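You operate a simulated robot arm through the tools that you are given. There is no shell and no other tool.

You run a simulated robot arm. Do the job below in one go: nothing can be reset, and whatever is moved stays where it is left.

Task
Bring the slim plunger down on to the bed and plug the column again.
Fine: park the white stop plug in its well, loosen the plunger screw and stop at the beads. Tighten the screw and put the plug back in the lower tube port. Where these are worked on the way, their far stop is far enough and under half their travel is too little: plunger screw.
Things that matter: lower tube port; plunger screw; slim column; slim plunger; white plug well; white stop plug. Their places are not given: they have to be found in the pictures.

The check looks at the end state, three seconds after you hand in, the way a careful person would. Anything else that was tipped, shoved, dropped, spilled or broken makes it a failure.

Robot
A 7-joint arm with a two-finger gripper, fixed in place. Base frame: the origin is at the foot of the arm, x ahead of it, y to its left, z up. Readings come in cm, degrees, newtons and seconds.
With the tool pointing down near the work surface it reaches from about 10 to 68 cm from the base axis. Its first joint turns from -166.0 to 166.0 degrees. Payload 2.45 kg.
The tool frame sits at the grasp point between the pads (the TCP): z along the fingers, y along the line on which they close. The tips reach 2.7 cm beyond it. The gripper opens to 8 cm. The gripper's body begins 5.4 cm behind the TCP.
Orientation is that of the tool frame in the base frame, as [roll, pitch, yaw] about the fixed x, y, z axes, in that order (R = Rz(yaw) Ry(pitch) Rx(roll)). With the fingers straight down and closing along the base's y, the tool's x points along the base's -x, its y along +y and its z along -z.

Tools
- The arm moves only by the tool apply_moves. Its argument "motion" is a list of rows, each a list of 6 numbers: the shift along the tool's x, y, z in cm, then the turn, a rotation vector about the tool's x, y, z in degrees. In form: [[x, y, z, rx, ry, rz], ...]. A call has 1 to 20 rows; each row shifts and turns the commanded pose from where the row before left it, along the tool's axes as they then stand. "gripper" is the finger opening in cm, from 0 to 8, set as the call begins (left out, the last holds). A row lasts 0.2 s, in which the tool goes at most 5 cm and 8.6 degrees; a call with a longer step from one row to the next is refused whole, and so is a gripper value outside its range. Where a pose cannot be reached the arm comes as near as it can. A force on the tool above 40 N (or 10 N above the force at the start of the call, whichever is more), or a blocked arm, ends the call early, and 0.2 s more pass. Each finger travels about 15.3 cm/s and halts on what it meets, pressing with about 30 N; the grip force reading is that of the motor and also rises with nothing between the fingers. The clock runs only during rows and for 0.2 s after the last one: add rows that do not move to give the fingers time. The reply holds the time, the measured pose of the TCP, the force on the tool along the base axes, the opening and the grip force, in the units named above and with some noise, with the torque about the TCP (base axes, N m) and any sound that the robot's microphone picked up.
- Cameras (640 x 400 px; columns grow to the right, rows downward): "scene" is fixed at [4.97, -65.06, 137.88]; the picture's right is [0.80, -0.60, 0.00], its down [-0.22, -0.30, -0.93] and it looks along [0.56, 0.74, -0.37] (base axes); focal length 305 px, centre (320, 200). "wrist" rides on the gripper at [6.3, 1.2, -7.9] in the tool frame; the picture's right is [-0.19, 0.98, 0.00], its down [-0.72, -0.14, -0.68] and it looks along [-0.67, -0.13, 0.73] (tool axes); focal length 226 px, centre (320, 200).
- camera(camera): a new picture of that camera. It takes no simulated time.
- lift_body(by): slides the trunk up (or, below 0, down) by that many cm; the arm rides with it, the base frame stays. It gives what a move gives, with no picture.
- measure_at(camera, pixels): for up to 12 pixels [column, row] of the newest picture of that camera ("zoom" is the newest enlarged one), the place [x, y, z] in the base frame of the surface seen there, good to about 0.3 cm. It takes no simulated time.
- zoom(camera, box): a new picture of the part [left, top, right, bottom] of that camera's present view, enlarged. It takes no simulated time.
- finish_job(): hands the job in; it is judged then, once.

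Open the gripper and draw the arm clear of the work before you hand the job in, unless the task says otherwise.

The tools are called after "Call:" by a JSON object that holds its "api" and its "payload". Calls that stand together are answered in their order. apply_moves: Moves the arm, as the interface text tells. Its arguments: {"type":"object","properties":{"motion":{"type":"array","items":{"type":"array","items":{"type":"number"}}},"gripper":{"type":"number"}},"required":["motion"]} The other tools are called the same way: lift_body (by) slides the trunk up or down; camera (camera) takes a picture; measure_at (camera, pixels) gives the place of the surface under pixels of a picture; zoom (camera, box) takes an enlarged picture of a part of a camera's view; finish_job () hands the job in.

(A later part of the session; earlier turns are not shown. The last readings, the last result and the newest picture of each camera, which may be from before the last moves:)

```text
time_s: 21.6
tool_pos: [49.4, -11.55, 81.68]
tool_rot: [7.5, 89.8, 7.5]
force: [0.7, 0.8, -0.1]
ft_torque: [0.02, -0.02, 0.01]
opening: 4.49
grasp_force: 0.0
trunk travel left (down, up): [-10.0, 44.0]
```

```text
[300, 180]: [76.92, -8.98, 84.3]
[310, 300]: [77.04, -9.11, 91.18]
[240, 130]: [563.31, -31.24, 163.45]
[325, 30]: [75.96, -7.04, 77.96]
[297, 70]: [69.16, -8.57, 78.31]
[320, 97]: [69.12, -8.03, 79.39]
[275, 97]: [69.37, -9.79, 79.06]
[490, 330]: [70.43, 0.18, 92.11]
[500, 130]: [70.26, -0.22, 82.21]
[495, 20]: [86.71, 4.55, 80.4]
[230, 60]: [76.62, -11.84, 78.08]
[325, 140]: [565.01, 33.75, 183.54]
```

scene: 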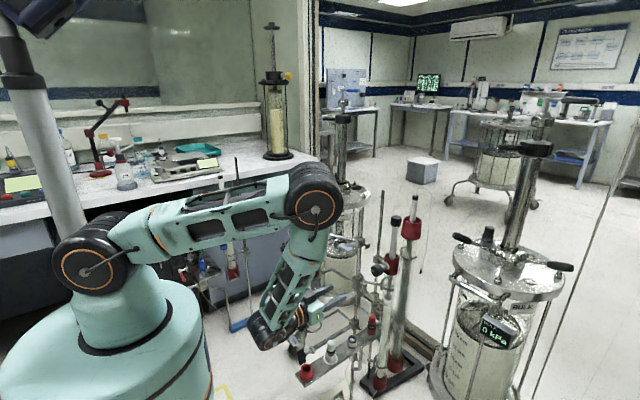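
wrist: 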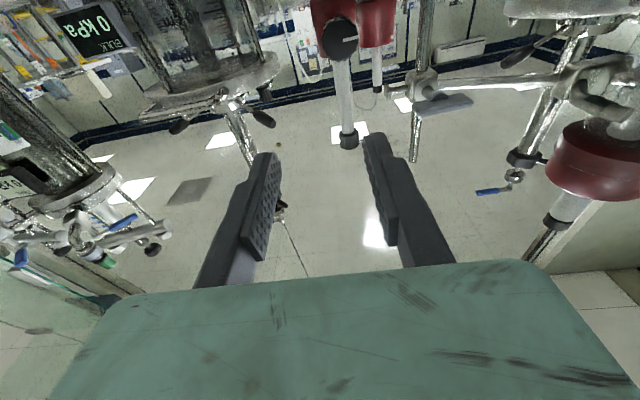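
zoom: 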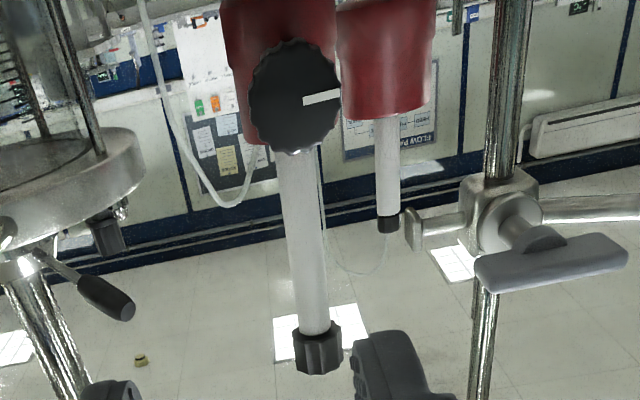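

Knob centre ≈ (69.3,-8.85,79.4), about 3.7 cm across, face toward the robot. I open to 6 cm and move to a staging pose at x≈62 on its axis.

Call:
{"api": "apply_moves", "payload": {"motion": [[0.57, 0.67, 2.5, 0, 0, 0], [0.57, 0.67, 2.5, 0, 0, 0], [0.57, 0.67, 2.5, 0, 0, 0], [0.57, 0.67, 2.5, 0, 0, 0], [0, 0, 2.0, 0, 0, 0], [0, 0, 0, 0, 0, 0]], "gripper": 6}}

Call:
{"api": "camera", "payload": {"camera": "wrist"}}

Call:
{"api": "zoom", "payload": {"camera": "scene", "box": [290, 190, 430, 330]}}

```text
time_s: 23.0
tool_pos: [61.48, -8.93, 79.39]
tool_rot: [175.6, 90.0, 175.6]
force: [-0.6, 0.4, 0.1]
ft_torque: [0.04, 0.01, -0.02]
opening: 6.0
grasp_force: 0.0
trunk travel left (down, up): [-10.0, 44.0]
```

```text
taken
```

wrist: 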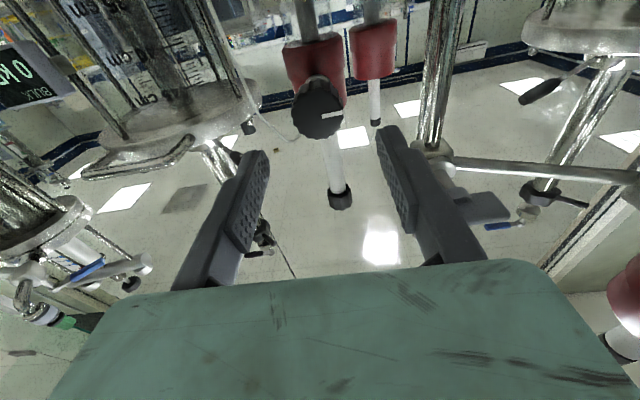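

```text
2.86 times, centred on (360, 260) of scene
```

zoom: 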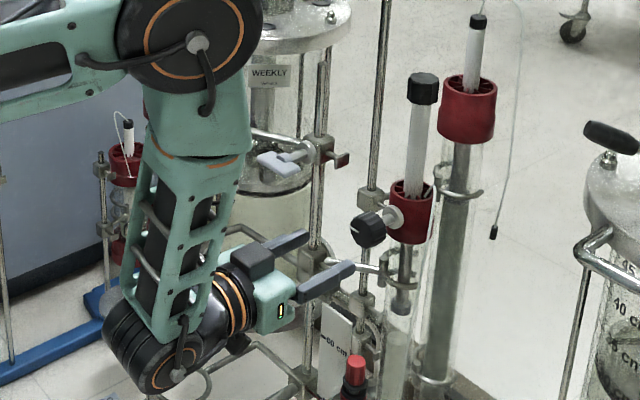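

In the wrist view the knob sits at about (318,108). Zooming in for the exact centre.

Call:
{"api": "zoom", "payload": {"camera": "wrist", "box": [270, 60, 370, 160]}}

Call:
{"api": "measure_at", "payload": {"camera": "zoom", "pixels": [[315, 240], [315, 170], [315, 300], [225, 240], [400, 240], [250, 180], [380, 180], [315, 130], [320, 340]]}}

```text
4.00 times, centred on (320, 110) of wrist
```

zoom: 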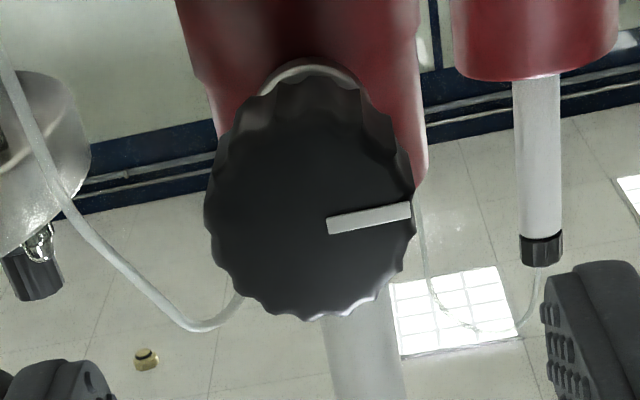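

```text
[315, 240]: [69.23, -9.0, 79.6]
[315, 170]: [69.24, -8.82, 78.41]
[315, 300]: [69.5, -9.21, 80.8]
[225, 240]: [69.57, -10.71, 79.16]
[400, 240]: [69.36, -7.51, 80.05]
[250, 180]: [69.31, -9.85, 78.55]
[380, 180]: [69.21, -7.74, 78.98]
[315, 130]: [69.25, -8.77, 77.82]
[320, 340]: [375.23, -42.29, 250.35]
```

Knob centre ≈ (69.3,-9.0,79.3), ~3.7 cm diameter, well centred on the tool axis. Advancing so the tips straddle it (TCP x≈68.9).

Call:
{"api": "apply_moves", "payload": {"motion": [[0.08, -0.03, 2.0, 0, 0, 0], [0, 0, 2.0, 0, 0, 0], [0, 0, 1.5, 0, 0, 0], [0, 0, 1.0, 0, 0, 0], [0, 0, 0.9, 0, 0, 0], [0, 0, 0, 0, 0, 0]]}}

Call:
{"api": "camera", "payload": {"camera": "wrist"}}

Call:
{"api": "zoom", "payload": {"camera": "scene", "box": [320, 220, 420, 320]}}

```text
time_s: 24.4
tool_pos: [68.62, -8.92, 79.15]
tool_rot: [153.4, 90.0, 153.4]
force: [0.2, -0.6, 0.8]
ft_torque: [0.05, 0.01, 0.02]
opening: 6.0
grasp_force: 0.0
trunk travel left (down, up): [-10.0, 44.0]
```

```text
taken
```

wrist: 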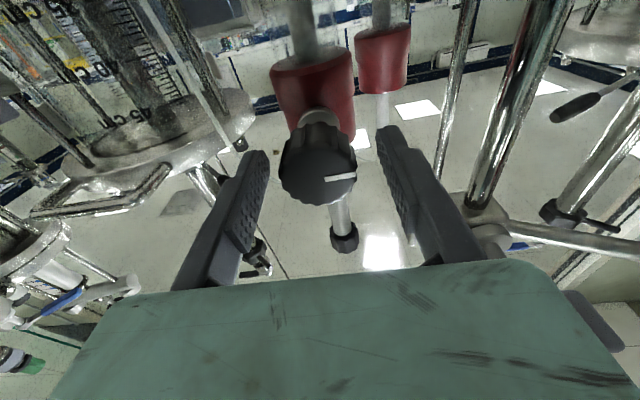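

```text
4.00 times, centred on (370, 270) of scene
```

zoom: 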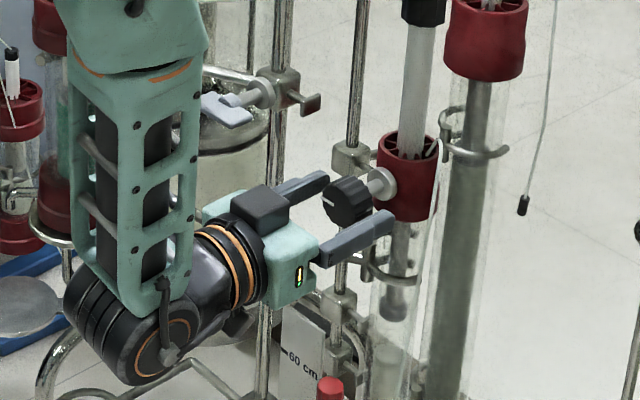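

Fingers straddle the knob. Closing on it.

Call:
{"api": "apply_moves", "payload": {"motion": [[0, 0, 0.2, 0, 0, 0], [0, 0, 0, 0, 0, 0], [0, 0, 0, 0, 0, 0], [0, 0, 0, 0, 0, 0]], "gripper": 2.5}}

Call:
{"api": "zoom", "payload": {"camera": "wrist", "box": [240, 80, 400, 240]}}

```text
time_s: 25.4
tool_pos: [68.78, -8.99, 79.26]
tool_rot: [109.8, 90.0, 109.8]
force: [-18.4, -9.8, 2.5]
ft_torque: [0.01, -0.32, 0.09]
opening: 3.76
grasp_force: 44.8
trunk travel left (down, up): [-10.0, 44.0]
```

```text
2.50 times, centred on (320, 160) of wrist
```

zoom: 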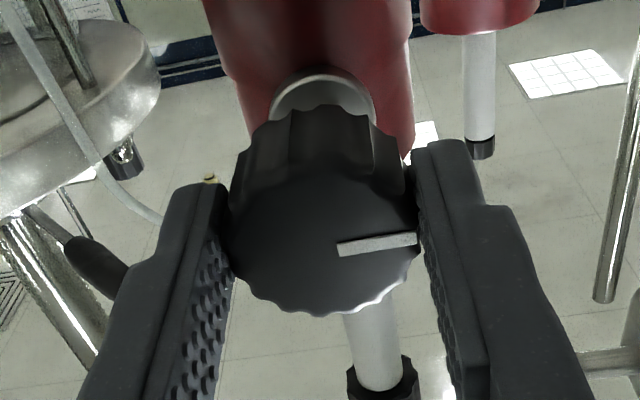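

Gripped at 3.76 cm. I start turning counter-clockwise (as seen from the robot), i.e. negative about tool z, in a small trial.

Call:
{"api": "apply_moves", "payload": {"motion": [[0, 0, -0.1, 0, 0, 0], [0, 0, 0, 0, 0, -5], [0, 0, 0, 0, 0, -5], [0, 0, 0, 0, 0, -5], [0, 0, 0, 0, 0, -5], [0, 0, 0, 0, 0, 0]]}}

Call:
{"api": "zoom", "payload": {"camera": "wrist", "box": [240, 80, 400, 240]}}

Call:
{"api": "zoom", "payload": {"camera": "scene", "box": [340, 230, 420, 310]}}

```text
time_s: 26.8
tool_pos: [68.86, -9.09, 79.36]
tool_rot: [-89.9, 70.0, -90.1]
force: [-13.1, -13.5, 1.0]
ft_torque: [0.06, -0.08, 0.15]
opening: 3.75
grasp_force: 44.8
trunk travel left (down, up): [-10.0, 44.0]
```

```text
2.50 times, centred on (320, 160) of wrist
```

zoom: 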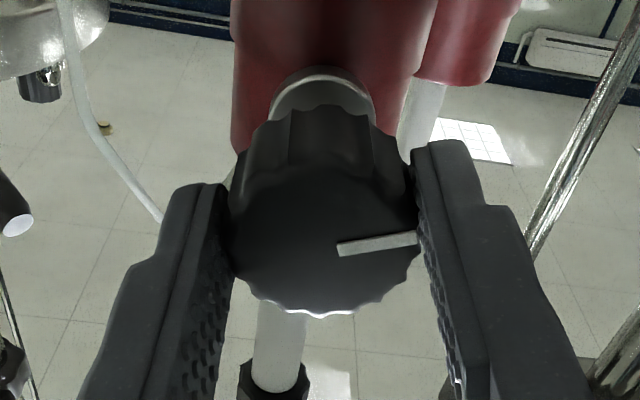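

```text
5.00 times, centred on (380, 270) of scene
```

zoom: 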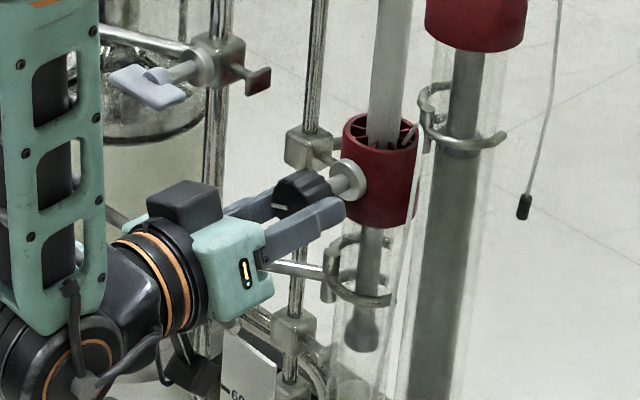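

The knob turned 20° with the fingers (its mark stays fixed in the hand's view) with low torque. I ease off a little in -y/-x and keep turning counter-clockwise.

Call:
{"api": "apply_moves", "payload": {"motion": [[0, -0.08, -0.08, 0, 0, 0], [0, 0, 0, 0, 0, -6], [0, 0, 0, 0, 0, -6], [0, 0, 0, 0, 0, -6], [0, 0, 0, 0, 0, -6], [0, 0, 0, 0, 0, -6], [0, 0, 0, 0, 0, -6], [0, 0, 0, 0, 0, -6], [0, 0, 0, 0, 0, 0]]}}

Call:
{"api": "zoom", "payload": {"camera": "wrist", "box": [240, 80, 400, 240]}}

Call:
{"api": "zoom", "payload": {"camera": "scene", "box": [340, 230, 420, 310]}}

```text
time_s: 28.8
tool_pos: [68.9, -9.06, 79.36]
tool_rot: [-89.8, 28.0, -90.1]
force: [1.5, -25.5, 14.3]
ft_torque: [0.02, 0.42, -0.66]
opening: 3.75
grasp_force: 45.3
trunk travel left (down, up): [-10.0, 44.0]
```

```text
2.50 times, centred on (320, 160) of wrist
```

zoom: 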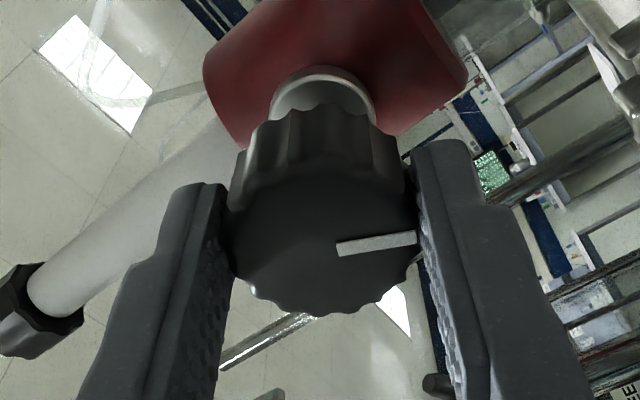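

```text
5.00 times, centred on (380, 270) of scene
```

zoom: 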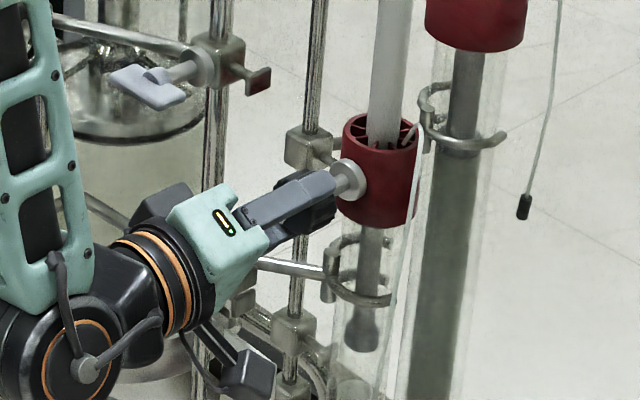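

Rotated 62° so far; lateral load has grown to ~29 N because the tool axis is ~0.2 cm off the knob's axis. I shift the tool to relax that load before turning on.

Call:
{"api": "apply_moves", "payload": {"motion": [[0.06, -0.1, 0, 0, 0, 0], [0.06, -0.09, 0, 0, 0, 0], [0, 0, 0, 0, 0, 0]]}}

```text
time_s: 29.6
tool_pos: [68.85, -9.34, 79.47]
tool_rot: [-90.0, 28.1, -90.0]
force: [1.4, -17.0, 12.6]
ft_torque: [0.08, 0.32, -1.03]
opening: 3.75
grasp_force: 45.2
trunk travel left (down, up): [-10.0, 44.0]
```

Load only eased slightly, so I release, let the hand settle, and look at the knob's mark before regripping.

Call:
{"api": "apply_moves", "payload": {"motion": [[0, 0, 0, 0, 0, 0], [0, 0, 0, 0, 0, 0], [0, 0, 0, 0, 0, 0]], "gripper": 5.5}}

Call:
{"api": "zoom", "payload": {"camera": "wrist", "box": [240, 80, 400, 240]}}

Call:
{"api": "zoom", "payload": {"camera": "scene", "box": [350, 240, 410, 300]}}

```text
time_s: 30.4
tool_pos: [68.86, -9.14, 79.28]
tool_rot: [-90.0, 27.9, -90.1]
force: [-0.2, -0.1, 0.2]
ft_torque: [0.0, 0.01, 0.02]
opening: 5.53
grasp_force: 0.1
trunk travel left (down, up): [-10.0, 44.0]
```

```text
2.50 times, centred on (320, 160) of wrist
```

zoom: 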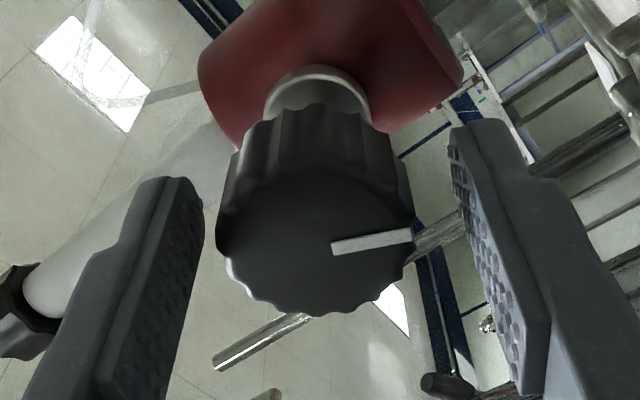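

```text
6.67 times, centred on (380, 270) of scene
```

zoom: 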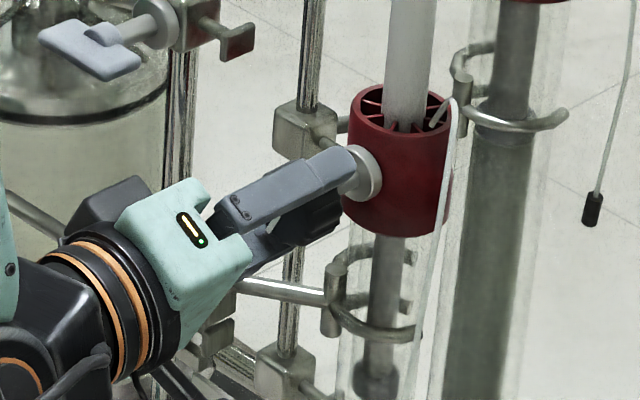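

Knob appears offset from the tool axis by about 0.25 cm. I measure the knob face again from here.

Call:
{"api": "zoom", "payload": {"camera": "wrist", "box": [240, 80, 400, 240]}}

Call:
{"api": "measure_at", "payload": {"camera": "zoom", "pixels": [[230, 235], [400, 260], [315, 180], [315, 300], [315, 235], [260, 200], [370, 200], [260, 280], [370, 285], [290, 235], [340, 225], [315, 265]]}}

```text
2.50 times, centred on (320, 160) of wrist
```

zoom: 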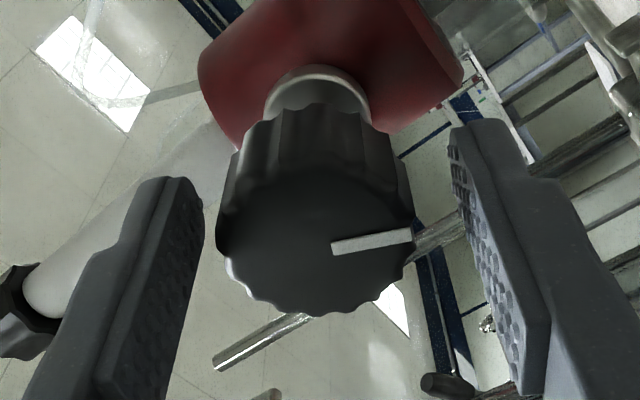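

```text
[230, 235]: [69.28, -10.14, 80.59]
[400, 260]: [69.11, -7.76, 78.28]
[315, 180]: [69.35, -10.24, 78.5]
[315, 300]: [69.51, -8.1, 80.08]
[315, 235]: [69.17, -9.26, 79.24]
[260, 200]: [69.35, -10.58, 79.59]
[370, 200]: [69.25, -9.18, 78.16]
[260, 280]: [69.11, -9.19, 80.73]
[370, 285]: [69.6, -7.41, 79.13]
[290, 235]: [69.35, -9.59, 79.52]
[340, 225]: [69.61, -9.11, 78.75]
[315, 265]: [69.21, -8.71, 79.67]
```

The measured face centre (≈-9.15, 79.33) agrees with the tool axis within 0.1 cm, so I regrip here and keep turning counter-clockwise in small steps.

Call:
{"api": "apply_moves", "payload": {"motion": [[0, -0.07, 0, 0, 0, 0], [0, 0, 0, 0, 0, 0], [0, 0, 0, 0, 0, 0], [0, 0, 0, 0, 0, 0]], "gripper": 3.0}}

Call:
{"api": "apply_moves", "payload": {"motion": [[0, 0, 0, 0, 0, -6], [0, 0, 0, 0, 0, -6], [0, 0, 0, 0, 0, -6], [0, 0, 0, 0, 0, -6], [0, 0, 0, 0, 0, 0]]}}

```text
time_s: 31.4
tool_pos: [68.85, -9.11, 79.39]
tool_rot: [-90.0, 28.0, -90.0]
force: [5.1, 1.0, -1.2]
ft_torque: [-0.01, -0.56, -0.07]
opening: 3.74
grasp_force: 45.2
trunk travel left (down, up): [-10.0, 44.0]
```

```text
time_s: 32.6
tool_pos: [68.9, -9.27, 79.53]
tool_rot: [-90.1, 3.8, -89.9]
force: [11.7, 2.0, 5.5]
ft_torque: [0.03, 0.39, 0.24]
opening: 3.75
grasp_force: 45.3
trunk travel left (down, up): [-10.0, 44.0]
```

Now 86° turned with small loads. Continuing.

Call:
{"api": "apply_moves", "payload": {"motion": [[0, 0, 0, 0, 0, -6], [0, 0, 0, 0, 0, -6], [0, 0, 0, 0, 0, -6], [0, 0, 0, 0, 0, -6], [0, 0, 0, 0, 0, -6], [0, 0, 0, 0, 0, 0]]}}

Call:
{"api": "zoom", "payload": {"camera": "wrist", "box": [240, 80, 400, 240]}}

Call:
{"api": "zoom", "payload": {"camera": "scene", "box": [320, 220, 420, 320]}}

```text
time_s: 34.0
tool_pos: [68.96, -9.12, 79.57]
tool_rot: [-89.8, -26.0, -90.1]
force: [17.1, 6.3, 15.0]
ft_torque: [-0.03, 0.23, 0.04]
opening: 3.76
grasp_force: 44.9
trunk travel left (down, up): [-10.0, 44.0]
```

```text
2.50 times, centred on (320, 160) of wrist
```

zoom: 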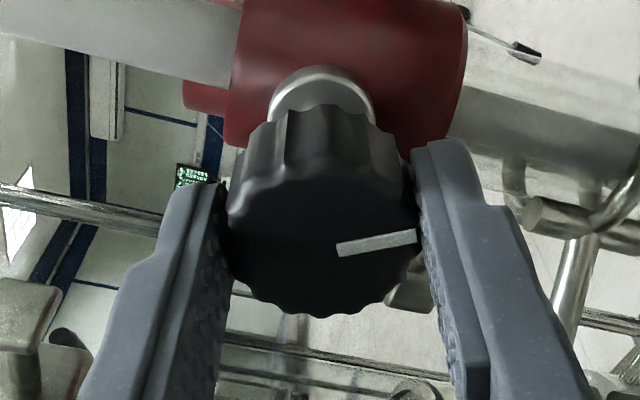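

```text
4.00 times, centred on (370, 270) of scene
```

zoom: 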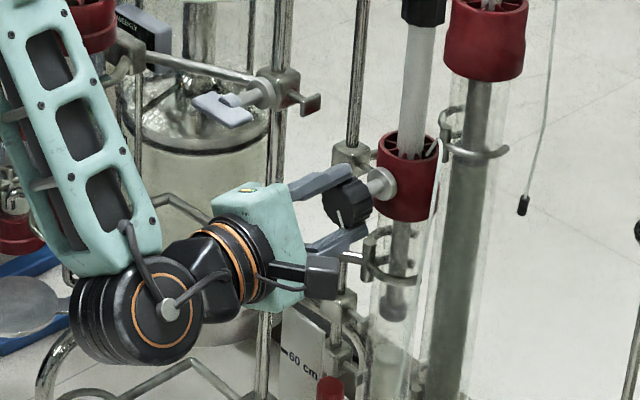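

116° turned, mark now points down-right; still no stop. I relax the axial/lateral load and continue.

Call:
{"api": "apply_moves", "payload": {"motion": [[0, -0.08, 0.1, 0, 0, 0], [0, 0, 0, 0, 0, -6], [0, 0, 0, 0, 0, -6], [0, 0, 0, 0, 0, -6], [0, 0, 0, 0, 0, -6], [0, 0, 0, 0, 0, -6], [0, 0, 0, 0, 0, 0]]}}

Call:
{"api": "zoom", "payload": {"camera": "wrist", "box": [240, 80, 400, 240]}}

Call:
{"api": "zoom", "payload": {"camera": "scene", "box": [320, 220, 420, 320]}}

```text
time_s: 35.6
tool_pos: [68.88, -9.14, 79.67]
tool_rot: [-89.7, -56.0, -90.2]
force: [13.4, 5.5, 22.8]
ft_torque: [0.0, 0.13, -0.13]
opening: 3.75
grasp_force: 44.8
trunk travel left (down, up): [-10.0, 44.0]
```

```text
2.50 times, centred on (320, 160) of wrist
```

zoom: 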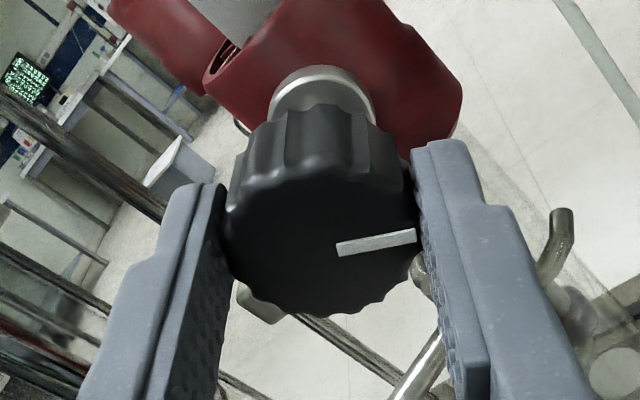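

```text
4.00 times, centred on (370, 270) of scene
```

zoom: 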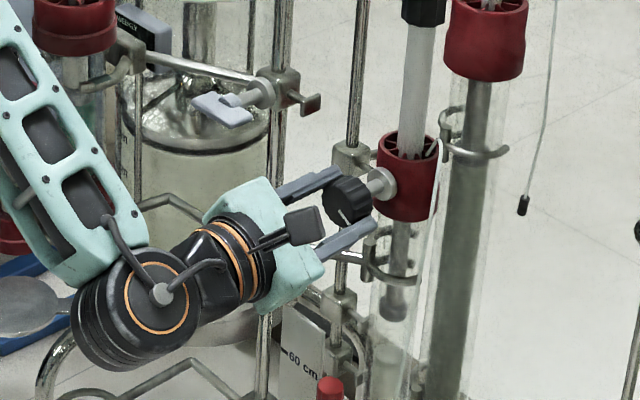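

146° turned with no end stop yet. Relaxing the load and turning on towards 180°.

Call:
{"api": "apply_moves", "payload": {"motion": [[0.08, -0.08, 0.08, 0, 0, 0], [0, 0, 0, 0, 0, -6], [0, 0, 0, 0, 0, -6], [0, 0, 0, 0, 0, -6], [0, 0, 0, 0, 0, -6], [0, 0, 0, 0, 0, -6], [0, 0, 0, 0, 0, 0]]}}

Call:
{"api": "zoom", "payload": {"camera": "wrist", "box": [240, 80, 400, 240]}}

Call:
{"api": "zoom", "payload": {"camera": "scene", "box": [320, 220, 420, 320]}}

```text
time_s: 37.2
tool_pos: [68.89, -9.03, 79.63]
tool_rot: [-91.1, -86.2, -89.0]
force: [-8.3, 12.8, 7.7]
ft_torque: [0.05, 0.56, -0.33]
opening: 3.73
grasp_force: 45.0
trunk travel left (down, up): [-10.0, 44.0]
```

```text
2.50 times, centred on (320, 160) of wrist
```

zoom: 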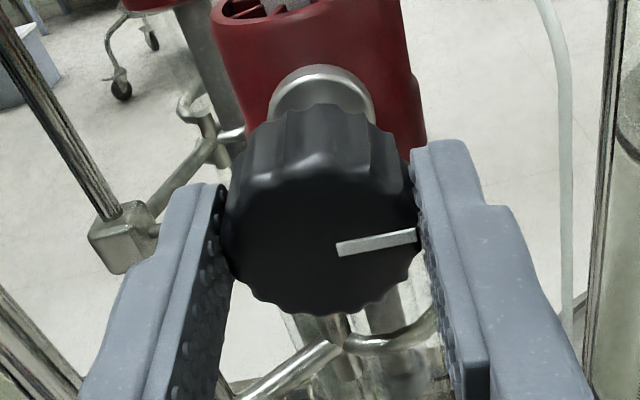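

```text
4.00 times, centred on (370, 270) of scene
```

zoom: 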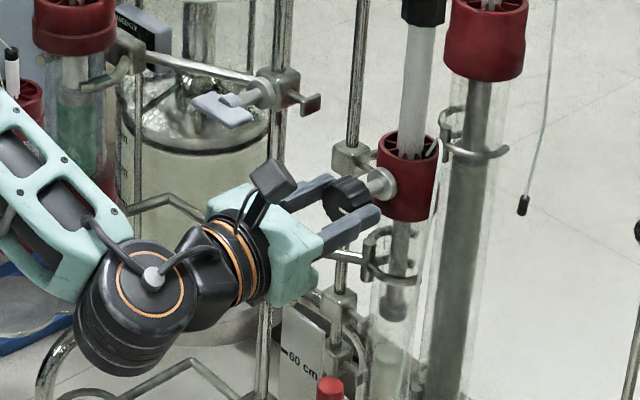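

176° turned; mark now points the other way (-y) and still no stop. I try 18° more before re-indexing the hand.

Call:
{"api": "apply_moves", "payload": {"motion": [[0, 0, 0, 0, 0, -6], [0, 0, 0, 0, 0, -6], [0, 0, 0, 0, 0, -6], [0, 0, 0, 0, 0, 0]]}}

Call:
{"api": "zoom", "payload": {"camera": "wrist", "box": [240, 80, 400, 240]}}

Call:
{"api": "camera", "payload": {"camera": "scene"}}

```text
time_s: 38.2
tool_pos: [68.93, -9.0, 79.63]
tool_rot: [90.2, -75.9, 90.0]
force: [-22.0, 16.3, -2.7]
ft_torque: [-0.01, -0.73, 0.04]
opening: 3.76
grasp_force: 44.6
trunk travel left (down, up): [-10.0, 44.0]
```

```text
2.50 times, centred on (320, 160) of wrist
```

zoom: 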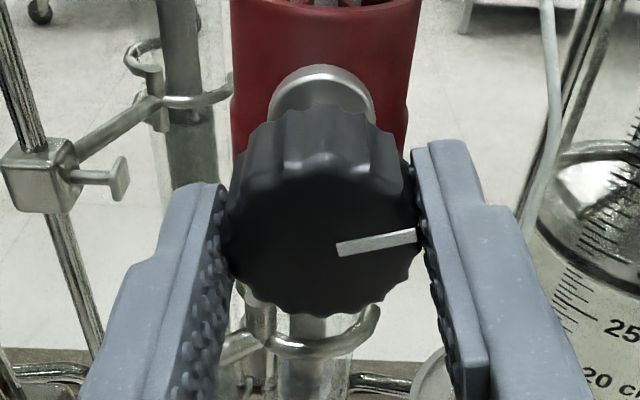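

```text
taken
```

scene: 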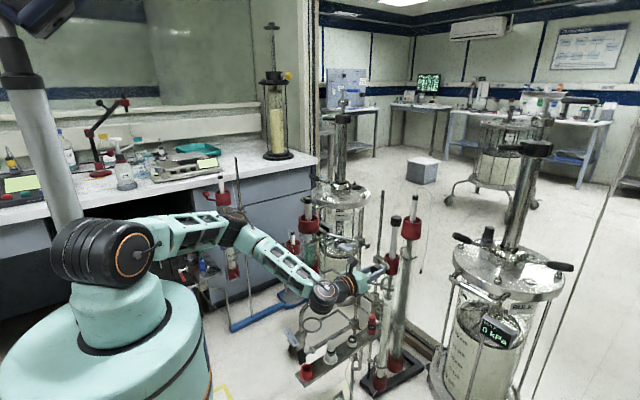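

The elbow has swung over towards +y near scene (238,220). I check how near it is to the blue stand's column at (222,195).

Call:
{"api": "measure_at", "payload": {"camera": "scene", "pixels": [[240, 235], [232, 215], [225, 212], [222, 197], [219, 180], [236, 162], [255, 225], [300, 270], [230, 250], [210, 225], [292, 240], [308, 225]]}}

Call:
{"api": "zoom", "payload": {"camera": "scene", "box": [170, 150, 330, 310]}}

```text
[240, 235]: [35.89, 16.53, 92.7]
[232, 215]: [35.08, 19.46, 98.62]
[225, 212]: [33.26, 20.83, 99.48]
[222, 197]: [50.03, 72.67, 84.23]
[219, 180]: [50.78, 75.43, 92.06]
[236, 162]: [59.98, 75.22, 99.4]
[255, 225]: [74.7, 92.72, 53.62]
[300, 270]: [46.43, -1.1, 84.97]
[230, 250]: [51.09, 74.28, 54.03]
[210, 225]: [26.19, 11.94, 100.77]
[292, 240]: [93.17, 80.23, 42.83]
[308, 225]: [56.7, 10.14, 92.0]
```

```text
2.50 times, centred on (250, 230) of scene
```

zoom: 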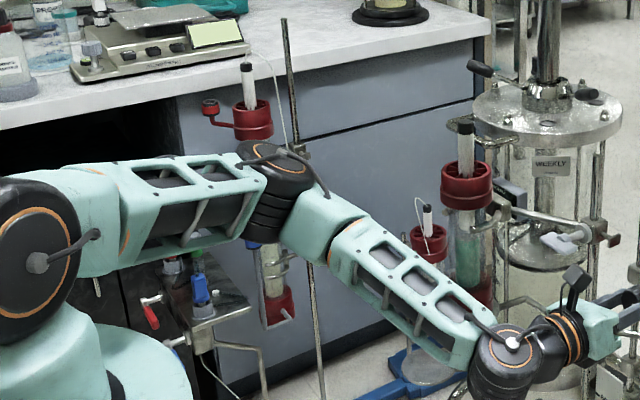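

The elbow is well clear (36,17,95) of everything. I release, back off 3.5 cm, and rotate the hand back about +180° to take another bite.

Call:
{"api": "apply_moves", "payload": {"motion": [[0, 0, 0, 0, 0, 0], [0, 0, 0, 0, 0, 0], [0, 0, -1.5, 0, 0, 0], [0, 0, -2.0, 0, 0, 0], [0, 0, 0, 0, 0, 8], [0, 0, 0, 0, 0, 8], [0, 0, 0, 0, 0, 8], [0, 0, 0, 0, 0, 8], [0, 0, 0, 0, 0, 8], [0, 0, 0, 0, 0, 8], [0, 0, 0, 0, 0, 8], [0, 0, 0, 0, 0, 8], [0, 0, 0, 0, 0, 0]], "gripper": 5.6}}

Call:
{"api": "apply_moves", "payload": {"motion": [[0, 0, 0, 0, 0, 8], [0, 0, 0, 0, 0, 8], [0, 0, 0, 0, 0, 8], [0, 0, 0, 0, 0, 8], [0, 0, 0, 0, 0, 8], [0, 0, 0, 0, 0, 8], [0, 0, 0, 0, 0, 8], [0, 0, 0, 0, 0, 8], [0, 0, 0, 0, 0, 8], [0, 0, 0, 0, 0, 8], [0, 0, 0, 0, 0, 8], [0, 0, 0, 0, 0, 8], [0, 0, 0, 0, 0, 8], [0, 0, 0, 0, 0, 8], [0, 0, 0, 0, 0, 8], [0, 0, 0, 0, 0, 0]]}}

Call:
{"api": "camera", "payload": {"camera": "scene"}}

Call:
{"api": "camera", "payload": {"camera": "wrist"}}

```text
time_s: 41.0
tool_pos: [65.55, -9.17, 79.68]
tool_rot: [-89.9, -39.9, -90.0]
force: [-0.1, 0.3, -0.2]
ft_torque: [0.03, -0.02, -0.02]
opening: 5.6
grasp_force: 0.0
trunk travel left (down, up): [-10.0, 44.0]
```

```text
time_s: 44.4
tool_pos: [65.5, -9.08, 79.67]
tool_rot: [-90.0, 80.1, -90.0]
force: [0.8, -0.5, -0.7]
ft_torque: [0.0, -0.03, 0.01]
opening: 5.61
grasp_force: 0.0
trunk travel left (down, up): [-10.0, 44.0]
```

```text
taken
```

scene: 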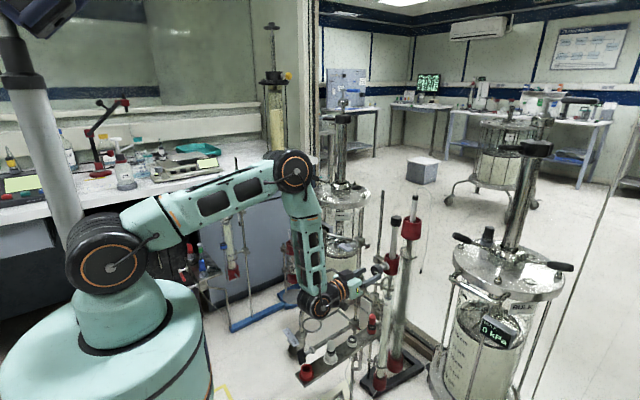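

```text
taken
```

wrist: 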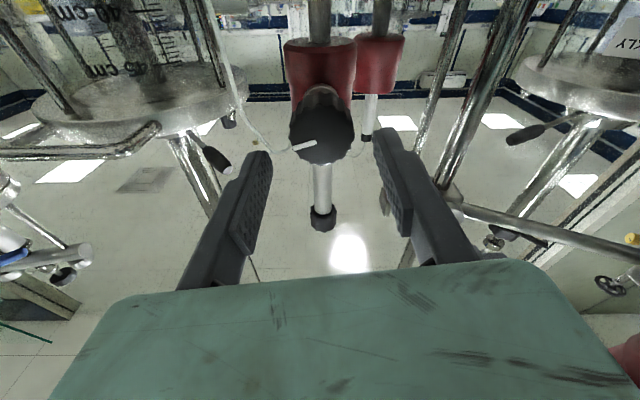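

Hand is back with the camera low; the knob's mark now points toward -y. Zooming to check the knob's centre relative to the tool axis.

Call:
{"api": "zoom", "payload": {"camera": "wrist", "box": [270, 75, 370, 175]}}

Call:
{"api": "measure_at", "payload": {"camera": "zoom", "pixels": [[325, 240], [325, 175], [325, 300], [220, 240], [420, 240], [325, 210], [270, 220], [380, 220], [325, 270], [250, 270], [400, 270]]}}

```text
4.00 times, centred on (320, 125) of wrist
```

zoom: 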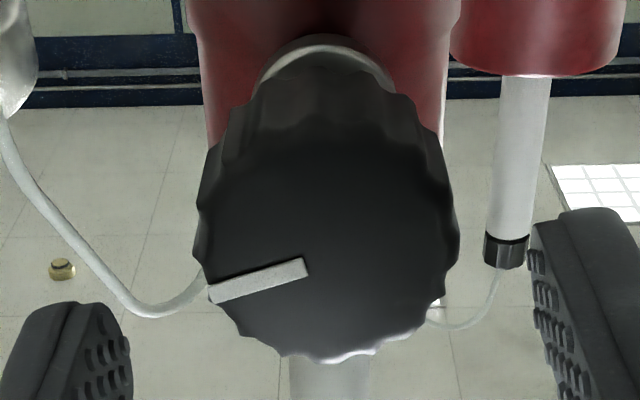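

```text
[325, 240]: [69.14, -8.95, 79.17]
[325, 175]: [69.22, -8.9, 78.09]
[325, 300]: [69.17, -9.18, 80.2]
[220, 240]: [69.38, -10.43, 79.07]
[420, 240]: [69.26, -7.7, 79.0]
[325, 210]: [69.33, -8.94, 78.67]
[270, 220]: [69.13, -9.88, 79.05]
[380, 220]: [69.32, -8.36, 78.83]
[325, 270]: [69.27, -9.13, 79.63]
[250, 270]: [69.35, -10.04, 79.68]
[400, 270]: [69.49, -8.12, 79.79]
```

Knob centre ≈ (69.25,-9.0,79.27); the commanded axis had drifted ~0.35 cm high, so I correct that, advance and regrip.

Call:
{"api": "apply_moves", "payload": {"motion": [[0.36, 0.12, 0.4, 0, 0, 0], [0, 0, 1.5, 0, 0, 0], [0, 0, 1.5, 0, 0, 0], [0, 0, 0, 0, 0, 0]], "gripper": 5.6}}

Call:
{"api": "apply_moves", "payload": {"motion": [[0, 0, 0, 0, 0, 0], [0, 0, 0, 0, 0, 0], [0, 0, 0, 0, 0, 0]], "gripper": 3.0}}

Call:
{"api": "zoom", "payload": {"camera": "wrist", "box": [240, 80, 400, 240]}}

```text
time_s: 45.4
tool_pos: [68.87, -9.16, 79.29]
tool_rot: [-90.3, 80.0, -90.2]
force: [1.0, -0.6, -0.1]
ft_torque: [0.0, -0.01, 0.0]
opening: 5.62
grasp_force: 0.0
trunk travel left (down, up): [-10.0, 44.0]
```

```text
time_s: 46.2
tool_pos: [68.9, -8.98, 79.37]
tool_rot: [-90.2, 80.0, -90.1]
force: [2.7, 2.7, -1.7]
ft_torque: [0.04, -0.15, -0.39]
opening: 3.7
grasp_force: 44.9
trunk travel left (down, up): [-10.0, 44.0]
```

```text
2.50 times, centred on (320, 160) of wrist
```

zoom: 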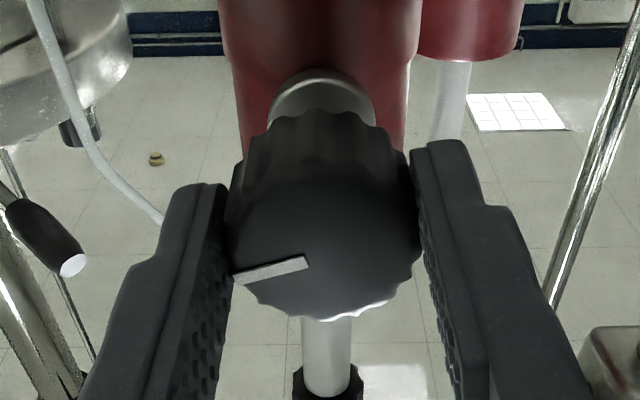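

Clean grip with low loads. Turning another 60° counter-clockwise.

Call:
{"api": "apply_moves", "payload": {"motion": [[0, 0, 0, 0, 0, -6], [0, 0, 0, 0, 0, -6], [0, 0, 0, 0, 0, -6], [0, 0, 0, 0, 0, -6], [0, 0, 0, 0, 0, -6], [0, 0, 0, 0, 0, 0]]}}

Call:
{"api": "apply_moves", "payload": {"motion": [[0, 0, 0, 0, 0, -6], [0, 0, 0, 0, 0, -6], [0, 0, 0, 0, 0, -6], [0, 0, 0, 0, 0, -6], [0, 0, 0, 0, 0, -6], [0, 0, 0, 0, 0, 0]]}}

Call:
{"api": "zoom", "payload": {"camera": "wrist", "box": [240, 80, 400, 240]}}

```text
time_s: 47.6
tool_pos: [68.95, -9.02, 79.36]
tool_rot: [-89.8, 49.9, -90.0]
force: [6.9, -6.7, 8.2]
ft_torque: [0.01, 0.93, -0.23]
opening: 3.7
grasp_force: 45.0
trunk travel left (down, up): [-10.0, 44.0]
```

```text
time_s: 49.0
tool_pos: [68.92, -9.03, 79.47]
tool_rot: [-89.8, 19.9, -90.0]
force: [10.4, -15.9, 21.9]
ft_torque: [0.04, 0.17, -0.26]
opening: 3.71
grasp_force: 45.5
trunk travel left (down, up): [-10.0, 44.0]
```

```text
2.50 times, centred on (320, 160) of wrist
```

zoom: 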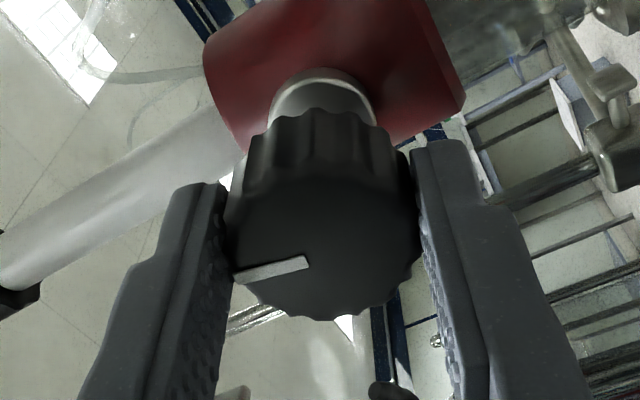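

Total ≈254° now, still turning freely. Relaxing laterally and continuing.

Call:
{"api": "apply_moves", "payload": {"motion": [[0.05, -0.12, 0.05, 0, 0, 0], [0, 0, 0, 0, 0, -6], [0, 0, 0, 0, 0, -6], [0, 0, 0, 0, 0, -6], [0, 0, 0, 0, 0, -6], [0, 0, 0, 0, 0, -6], [0, 0, 0, 0, 0, 0]]}}

Call:
{"api": "apply_moves", "payload": {"motion": [[0, -0.06, 0, 0, 0, 0], [0, 0, 0, 0, 0, -6], [0, 0, 0, 0, 0, -6], [0, 0, 0, 0, 0, -6], [0, 0, 0, 0, 0, -6], [0, 0, 0, 0, 0, -6], [0, 0, 0, 0, 0, 0]]}}

Call:
{"api": "zoom", "payload": {"camera": "wrist", "box": [240, 80, 400, 240]}}

Call:
{"api": "zoom", "payload": {"camera": "scene", "box": [320, 200, 440, 320]}}

```text
time_s: 50.6
tool_pos: [68.93, -9.1, 79.45]
tool_rot: [-89.8, -10.1, -90.0]
force: [-3.8, -2.9, 24.9]
ft_torque: [0.33, 0.03, 0.1]
opening: 3.7
grasp_force: 45.5
trunk travel left (down, up): [-10.0, 44.0]
```

```text
time_s: 52.2
tool_pos: [68.81, -9.05, 79.43]
tool_rot: [-90.0, -40.0, -90.0]
force: [-0.3, 7.5, 11.2]
ft_torque: [-0.06, -0.14, 0.16]
opening: 3.87
grasp_force: 6.4
trunk travel left (down, up): [-10.0, 44.0]
```

```text
2.50 times, centred on (320, 160) of wrist
```

zoom: 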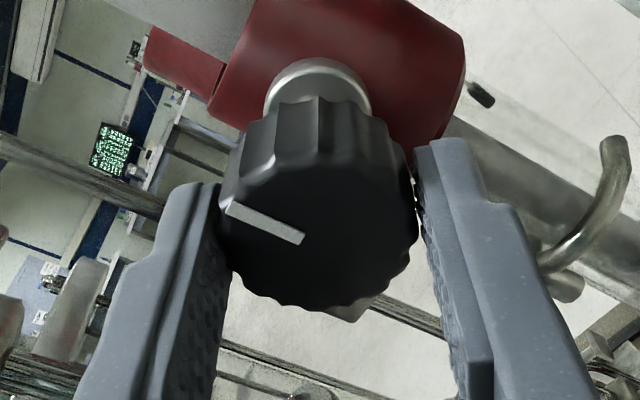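

```text
3.33 times, centred on (380, 260) of scene
```

zoom: 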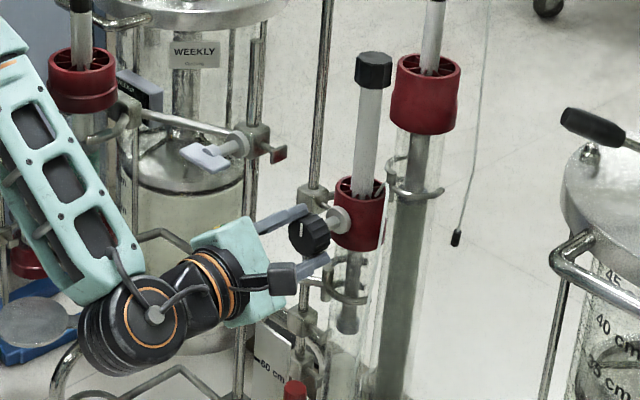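

The mark has now slipped relative to the fingers and points straight up: the screw reached its loosened stop at about 270° counter-clockwise. I release and back away.

Call:
{"api": "apply_moves", "payload": {"motion": [[0, 0, 0, 0, 0, 0], [0, 0, 0, 0, 0, 0], [0, 0, -2.0, 0, 0, 0], [0, 0, -2.5, 0, 0, 0], [0, 0, -2.5, 0, 0, 0], [0, 0, 0, 0, 0, 0]], "gripper": 5.6}}

Call:
{"api": "zoom", "payload": {"camera": "scene", "box": [360, 240, 420, 300]}}

Call:
{"api": "zoom", "payload": {"camera": "scene", "box": [365, 275, 415, 325]}}

Call:
{"api": "measure_at", "payload": {"camera": "zoom", "pixels": [[315, 120], [312, 140], [311, 155], [310, 163], [309, 175], [309, 190], [309, 205], [308, 220], [307, 240], [305, 270], [300, 320], [318, 90]]}}

```text
time_s: 53.6
tool_pos: [61.86, -8.99, 79.35]
tool_rot: [-90.0, -40.0, -90.0]
force: [-0.1, 0.1, 0.1]
ft_torque: [0.0, 0.0, 0.01]
opening: 5.6
grasp_force: 0.1
trunk travel left (down, up): [-10.0, 44.0]
```

```text
6.67 times, centred on (390, 270) of scene
```

zoom: 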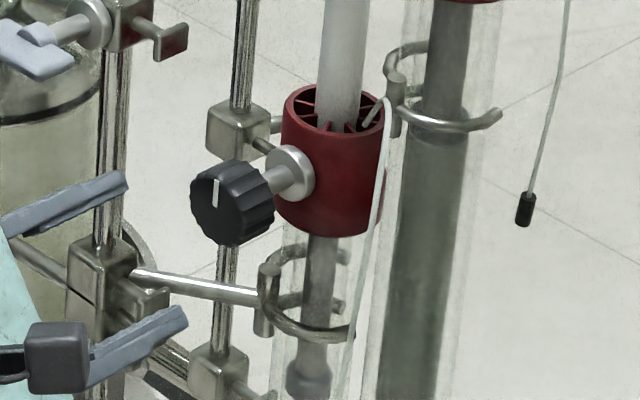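

```text
8.00 times, centred on (390, 300) of scene
```

zoom: 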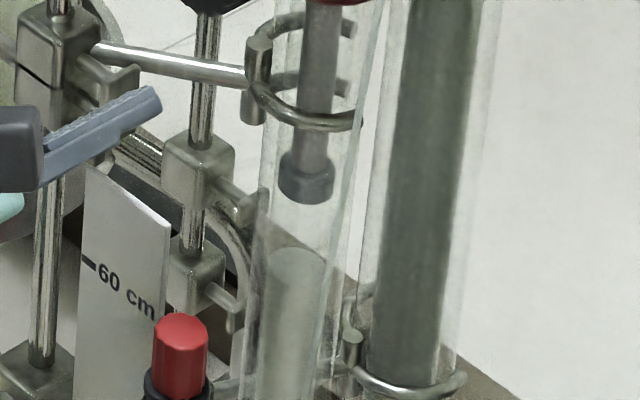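

```text
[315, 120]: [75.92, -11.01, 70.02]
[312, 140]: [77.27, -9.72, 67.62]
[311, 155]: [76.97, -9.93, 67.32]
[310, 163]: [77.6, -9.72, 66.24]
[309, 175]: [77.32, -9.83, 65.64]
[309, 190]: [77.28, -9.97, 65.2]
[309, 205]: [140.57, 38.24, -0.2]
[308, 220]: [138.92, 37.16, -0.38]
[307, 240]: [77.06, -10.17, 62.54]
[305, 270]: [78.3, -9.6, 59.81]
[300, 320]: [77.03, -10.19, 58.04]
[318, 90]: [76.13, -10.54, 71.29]
```

The mark points up and the plunger head is visible in the tube (bottom near zoom row 203), with the bed's top near row 255. I zoom in further to gauge the gap.

Call:
{"api": "zoom", "payload": {"camera": "scene", "box": [375, 285, 405, 315]}}

Call:
{"api": "measure_at", "payload": {"camera": "zoom", "pixels": [[290, 190], [285, 205], [285, 215], [285, 225], [265, 330], [265, 340], [265, 350], [265, 360], [265, 370], [265, 385], [290, 330], [290, 345]]}}

```text
13.33 times, centred on (390, 300) of scene
```

zoom: 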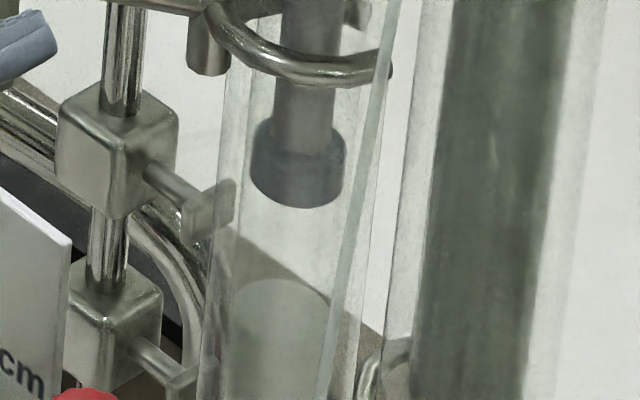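

```text
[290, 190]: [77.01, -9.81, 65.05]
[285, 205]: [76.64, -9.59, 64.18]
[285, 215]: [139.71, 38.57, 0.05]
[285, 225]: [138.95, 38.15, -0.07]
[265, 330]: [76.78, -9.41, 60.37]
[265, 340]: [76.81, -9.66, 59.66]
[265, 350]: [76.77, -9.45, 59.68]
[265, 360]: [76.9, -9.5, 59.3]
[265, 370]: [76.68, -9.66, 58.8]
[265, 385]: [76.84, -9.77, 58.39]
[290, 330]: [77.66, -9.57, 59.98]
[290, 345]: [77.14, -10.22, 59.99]
```

Sampling more points on the bed's top surface and the plunger head's lower rim to refine the gap.

Call:
{"api": "measure_at", "payload": {"camera": "zoom", "pixels": [[275, 283], [275, 290], [275, 298], [275, 306], [275, 314], [275, 322], [255, 300], [295, 300], [255, 310], [295, 310], [310, 305], [245, 305]]}}

Call:
{"api": "measure_at", "payload": {"camera": "zoom", "pixels": [[297, 205], [290, 204], [305, 204], [280, 200], [315, 200], [270, 195], [325, 195], [297, 195], [297, 185], [297, 175], [260, 180], [340, 180]]}}

```text
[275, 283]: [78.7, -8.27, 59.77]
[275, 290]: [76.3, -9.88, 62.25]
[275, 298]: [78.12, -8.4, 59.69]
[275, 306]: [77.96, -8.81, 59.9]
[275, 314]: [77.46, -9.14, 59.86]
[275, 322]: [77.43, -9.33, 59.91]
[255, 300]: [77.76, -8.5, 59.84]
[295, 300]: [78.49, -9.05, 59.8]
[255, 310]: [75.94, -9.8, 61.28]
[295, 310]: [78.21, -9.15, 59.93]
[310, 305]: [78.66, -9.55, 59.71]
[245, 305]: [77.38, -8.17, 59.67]
```

```text
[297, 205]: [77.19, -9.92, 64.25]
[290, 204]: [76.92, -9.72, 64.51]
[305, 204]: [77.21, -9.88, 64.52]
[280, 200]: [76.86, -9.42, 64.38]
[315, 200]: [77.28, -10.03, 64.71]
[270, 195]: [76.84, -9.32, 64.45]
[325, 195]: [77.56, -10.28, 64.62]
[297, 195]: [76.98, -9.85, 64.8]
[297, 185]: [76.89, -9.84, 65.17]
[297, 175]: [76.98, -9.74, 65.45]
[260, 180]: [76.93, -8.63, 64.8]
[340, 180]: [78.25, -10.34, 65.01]
```

Bed top ≈ z 59.8 and plunger head bottom ≈ 64.2, so the plunger needs about 4.3–4.4 cm of travel (cap top 96.5 → ≈92.15). I turn the hand so the fingers stack vertically (camera to -y), close them and rise to z≈100 before moving over the cap.

Call:
{"api": "apply_moves", "payload": {"motion": [[0, 0, 0, 0, 0, 8], [0, 0, 0, 0, 0, 8], [0, 0, 0, 0, 0, 8], [0, 0, 0, 0, 0, 8], [0, 0, 0, 0, 0, 8], [0, -3.4, 0, 0, 0, 0], [0, -3.4, 0, 0, 0, 0], [0, -3.4, 0, 0, 0, 0], [0, -3.4, 0, 0, 0, 0], [0, -3.4, 0, 0, 0, 0], [0, -3.4, 0, 0, 0, 0], [0, 0, 0, 0, 0, 0]], "gripper": 0}}

Call:
{"api": "camera", "payload": {"camera": "scene"}}

Call:
{"api": "camera", "payload": {"camera": "wrist"}}

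```text
time_s: 56.2
tool_pos: [61.8, -9.1, 99.92]
tool_rot: [-89.9, 0.0, -90.0]
force: [-0.9, -0.2, 1.0]
ft_torque: [-0.01, 0.02, 0.0]
opening: 0.0
grasp_force: 29.5
trunk travel left (down, up): [-10.0, 44.0]
```

```text
taken
```

scene: 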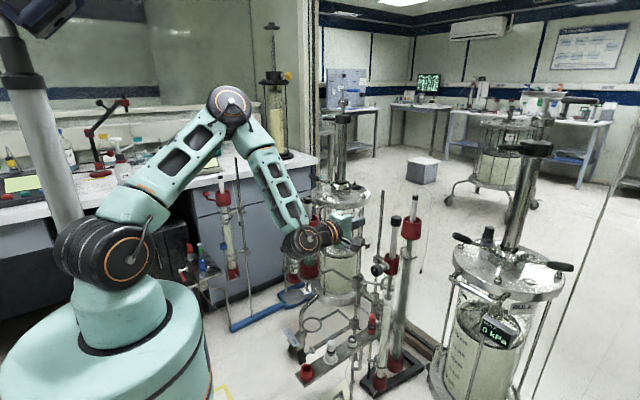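

```text
taken
```

wrist: 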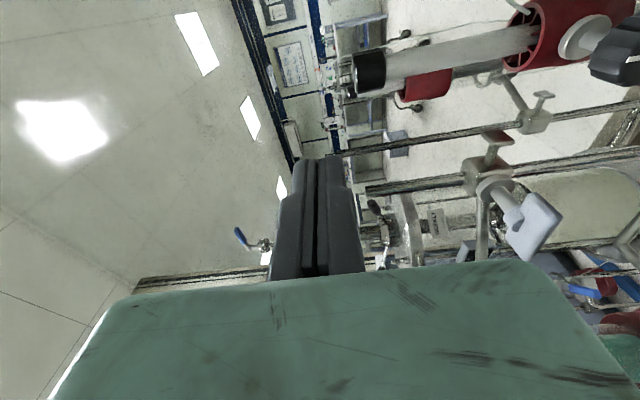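

The cap is at wrist (368,70), below the finger line. I move forward 14.3 cm so that the closed fingers hang over the cap with ~2.4 cm clearance.

Call:
{"api": "apply_moves", "payload": {"motion": [[0, 0, 2.5, 0, 0, 0], [0, 0, 2.5, 0, 0, 0], [0, 0, 2.5, 0, 0, 0], [0, 0, 2.5, 0, 0, 0], [0, 0, 2.2, 0, 0, 0], [0, 0, 2.1, 0, 0, 0], [0, 0, 0, 0, 0, 0]]}}

Call:
{"api": "camera", "payload": {"camera": "wrist"}}

Call:
{"api": "zoom", "payload": {"camera": "scene", "box": [340, 190, 440, 290]}}

```text
time_s: 57.8
tool_pos: [76.2, -9.22, 99.81]
tool_rot: [-90.0, 0.1, -90.0]
force: [0.3, 0.6, -0.7]
ft_torque: [0.02, 0.0, 0.0]
opening: 0.03
grasp_force: 29.4
trunk travel left (down, up): [-10.0, 44.0]
```

```text
taken
```

wrist: 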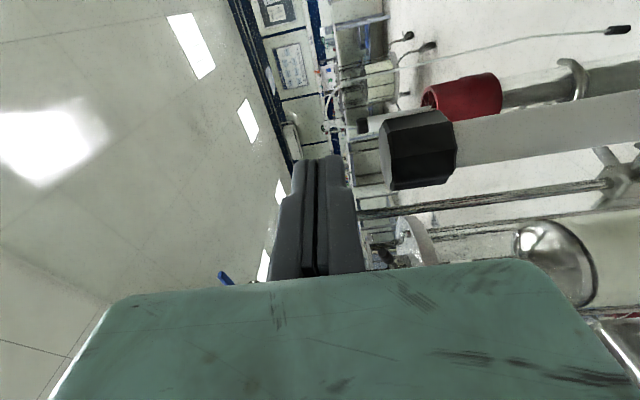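

```text
4.00 times, centred on (390, 240) of scene
```

zoom: 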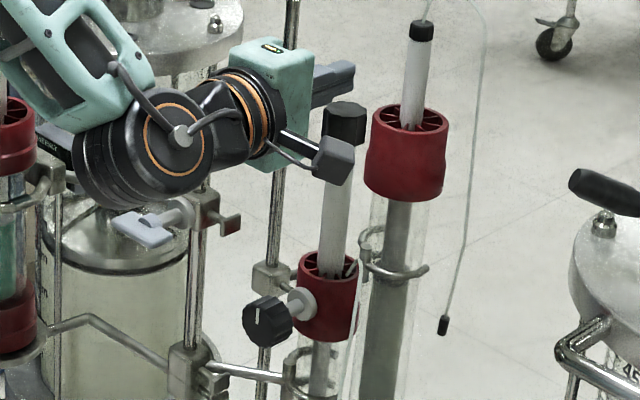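

The cap is now seen in the wrist view at (418,148). I measure its top and extent relative to the finger tips.

Call:
{"api": "measure_at", "payload": {"camera": "wrist", "pixels": [[388, 150], [384, 160], [390, 125], [395, 185], [420, 150], [420, 115], [420, 183], [450, 150], [480, 130], [345, 165], [335, 160], [350, 180]]}}

Call:
{"api": "zoom", "payload": {"camera": "wrist", "box": [280, 90, 480, 240]}}

```text
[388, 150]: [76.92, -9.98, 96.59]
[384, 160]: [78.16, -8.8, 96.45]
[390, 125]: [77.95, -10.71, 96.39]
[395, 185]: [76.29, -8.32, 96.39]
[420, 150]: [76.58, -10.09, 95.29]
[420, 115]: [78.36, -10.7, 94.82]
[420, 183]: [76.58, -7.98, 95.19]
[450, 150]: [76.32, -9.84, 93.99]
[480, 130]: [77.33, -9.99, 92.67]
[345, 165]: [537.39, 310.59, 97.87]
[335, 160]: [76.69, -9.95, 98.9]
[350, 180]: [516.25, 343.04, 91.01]
```

```text
2.67 times, centred on (380, 165) of wrist
```

zoom: 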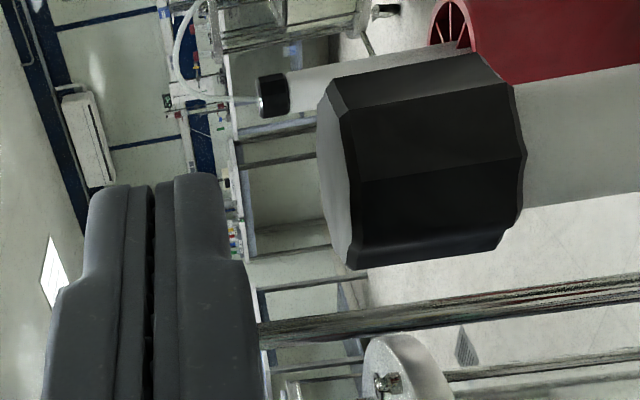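

Cap top is at z≈96.45, directly under the finger tips (tips at x≈78.9). I descend 1.6 cm, then in fine steps to find contact.

Call:
{"api": "apply_moves", "payload": {"motion": [[0, 0.8, 0, 0, 0, 0], [0, 0.8, 0, 0, 0, 0], [0, 0, 0, 0, 0, 0]]}}

Call:
{"api": "apply_moves", "payload": {"motion": [[0, 0.1, 0, 0, 0, 0], [0, 0.1, 0, 0, 0, 0], [0, 0.1, 0, 0, 0, 0], [0, 0, 0, 0, 0, 0]]}}

```text
time_s: 58.6
tool_pos: [76.15, -9.19, 98.26]
tool_rot: [-90.0, 0.1, -90.1]
force: [0.5, 0.7, 0.1]
ft_torque: [-0.05, -0.02, 0.02]
opening: 0.02
grasp_force: 29.8
trunk travel left (down, up): [-10.0, 44.0]
```

```text
time_s: 59.6
tool_pos: [76.3, -9.13, 97.9]
tool_rot: [-90.0, 0.0, -90.0]
force: [0.3, 0.3, 0.1]
ft_torque: [-0.02, -0.02, -0.03]
opening: 0.01
grasp_force: 29.8
trunk travel left (down, up): [-10.0, 44.0]
```

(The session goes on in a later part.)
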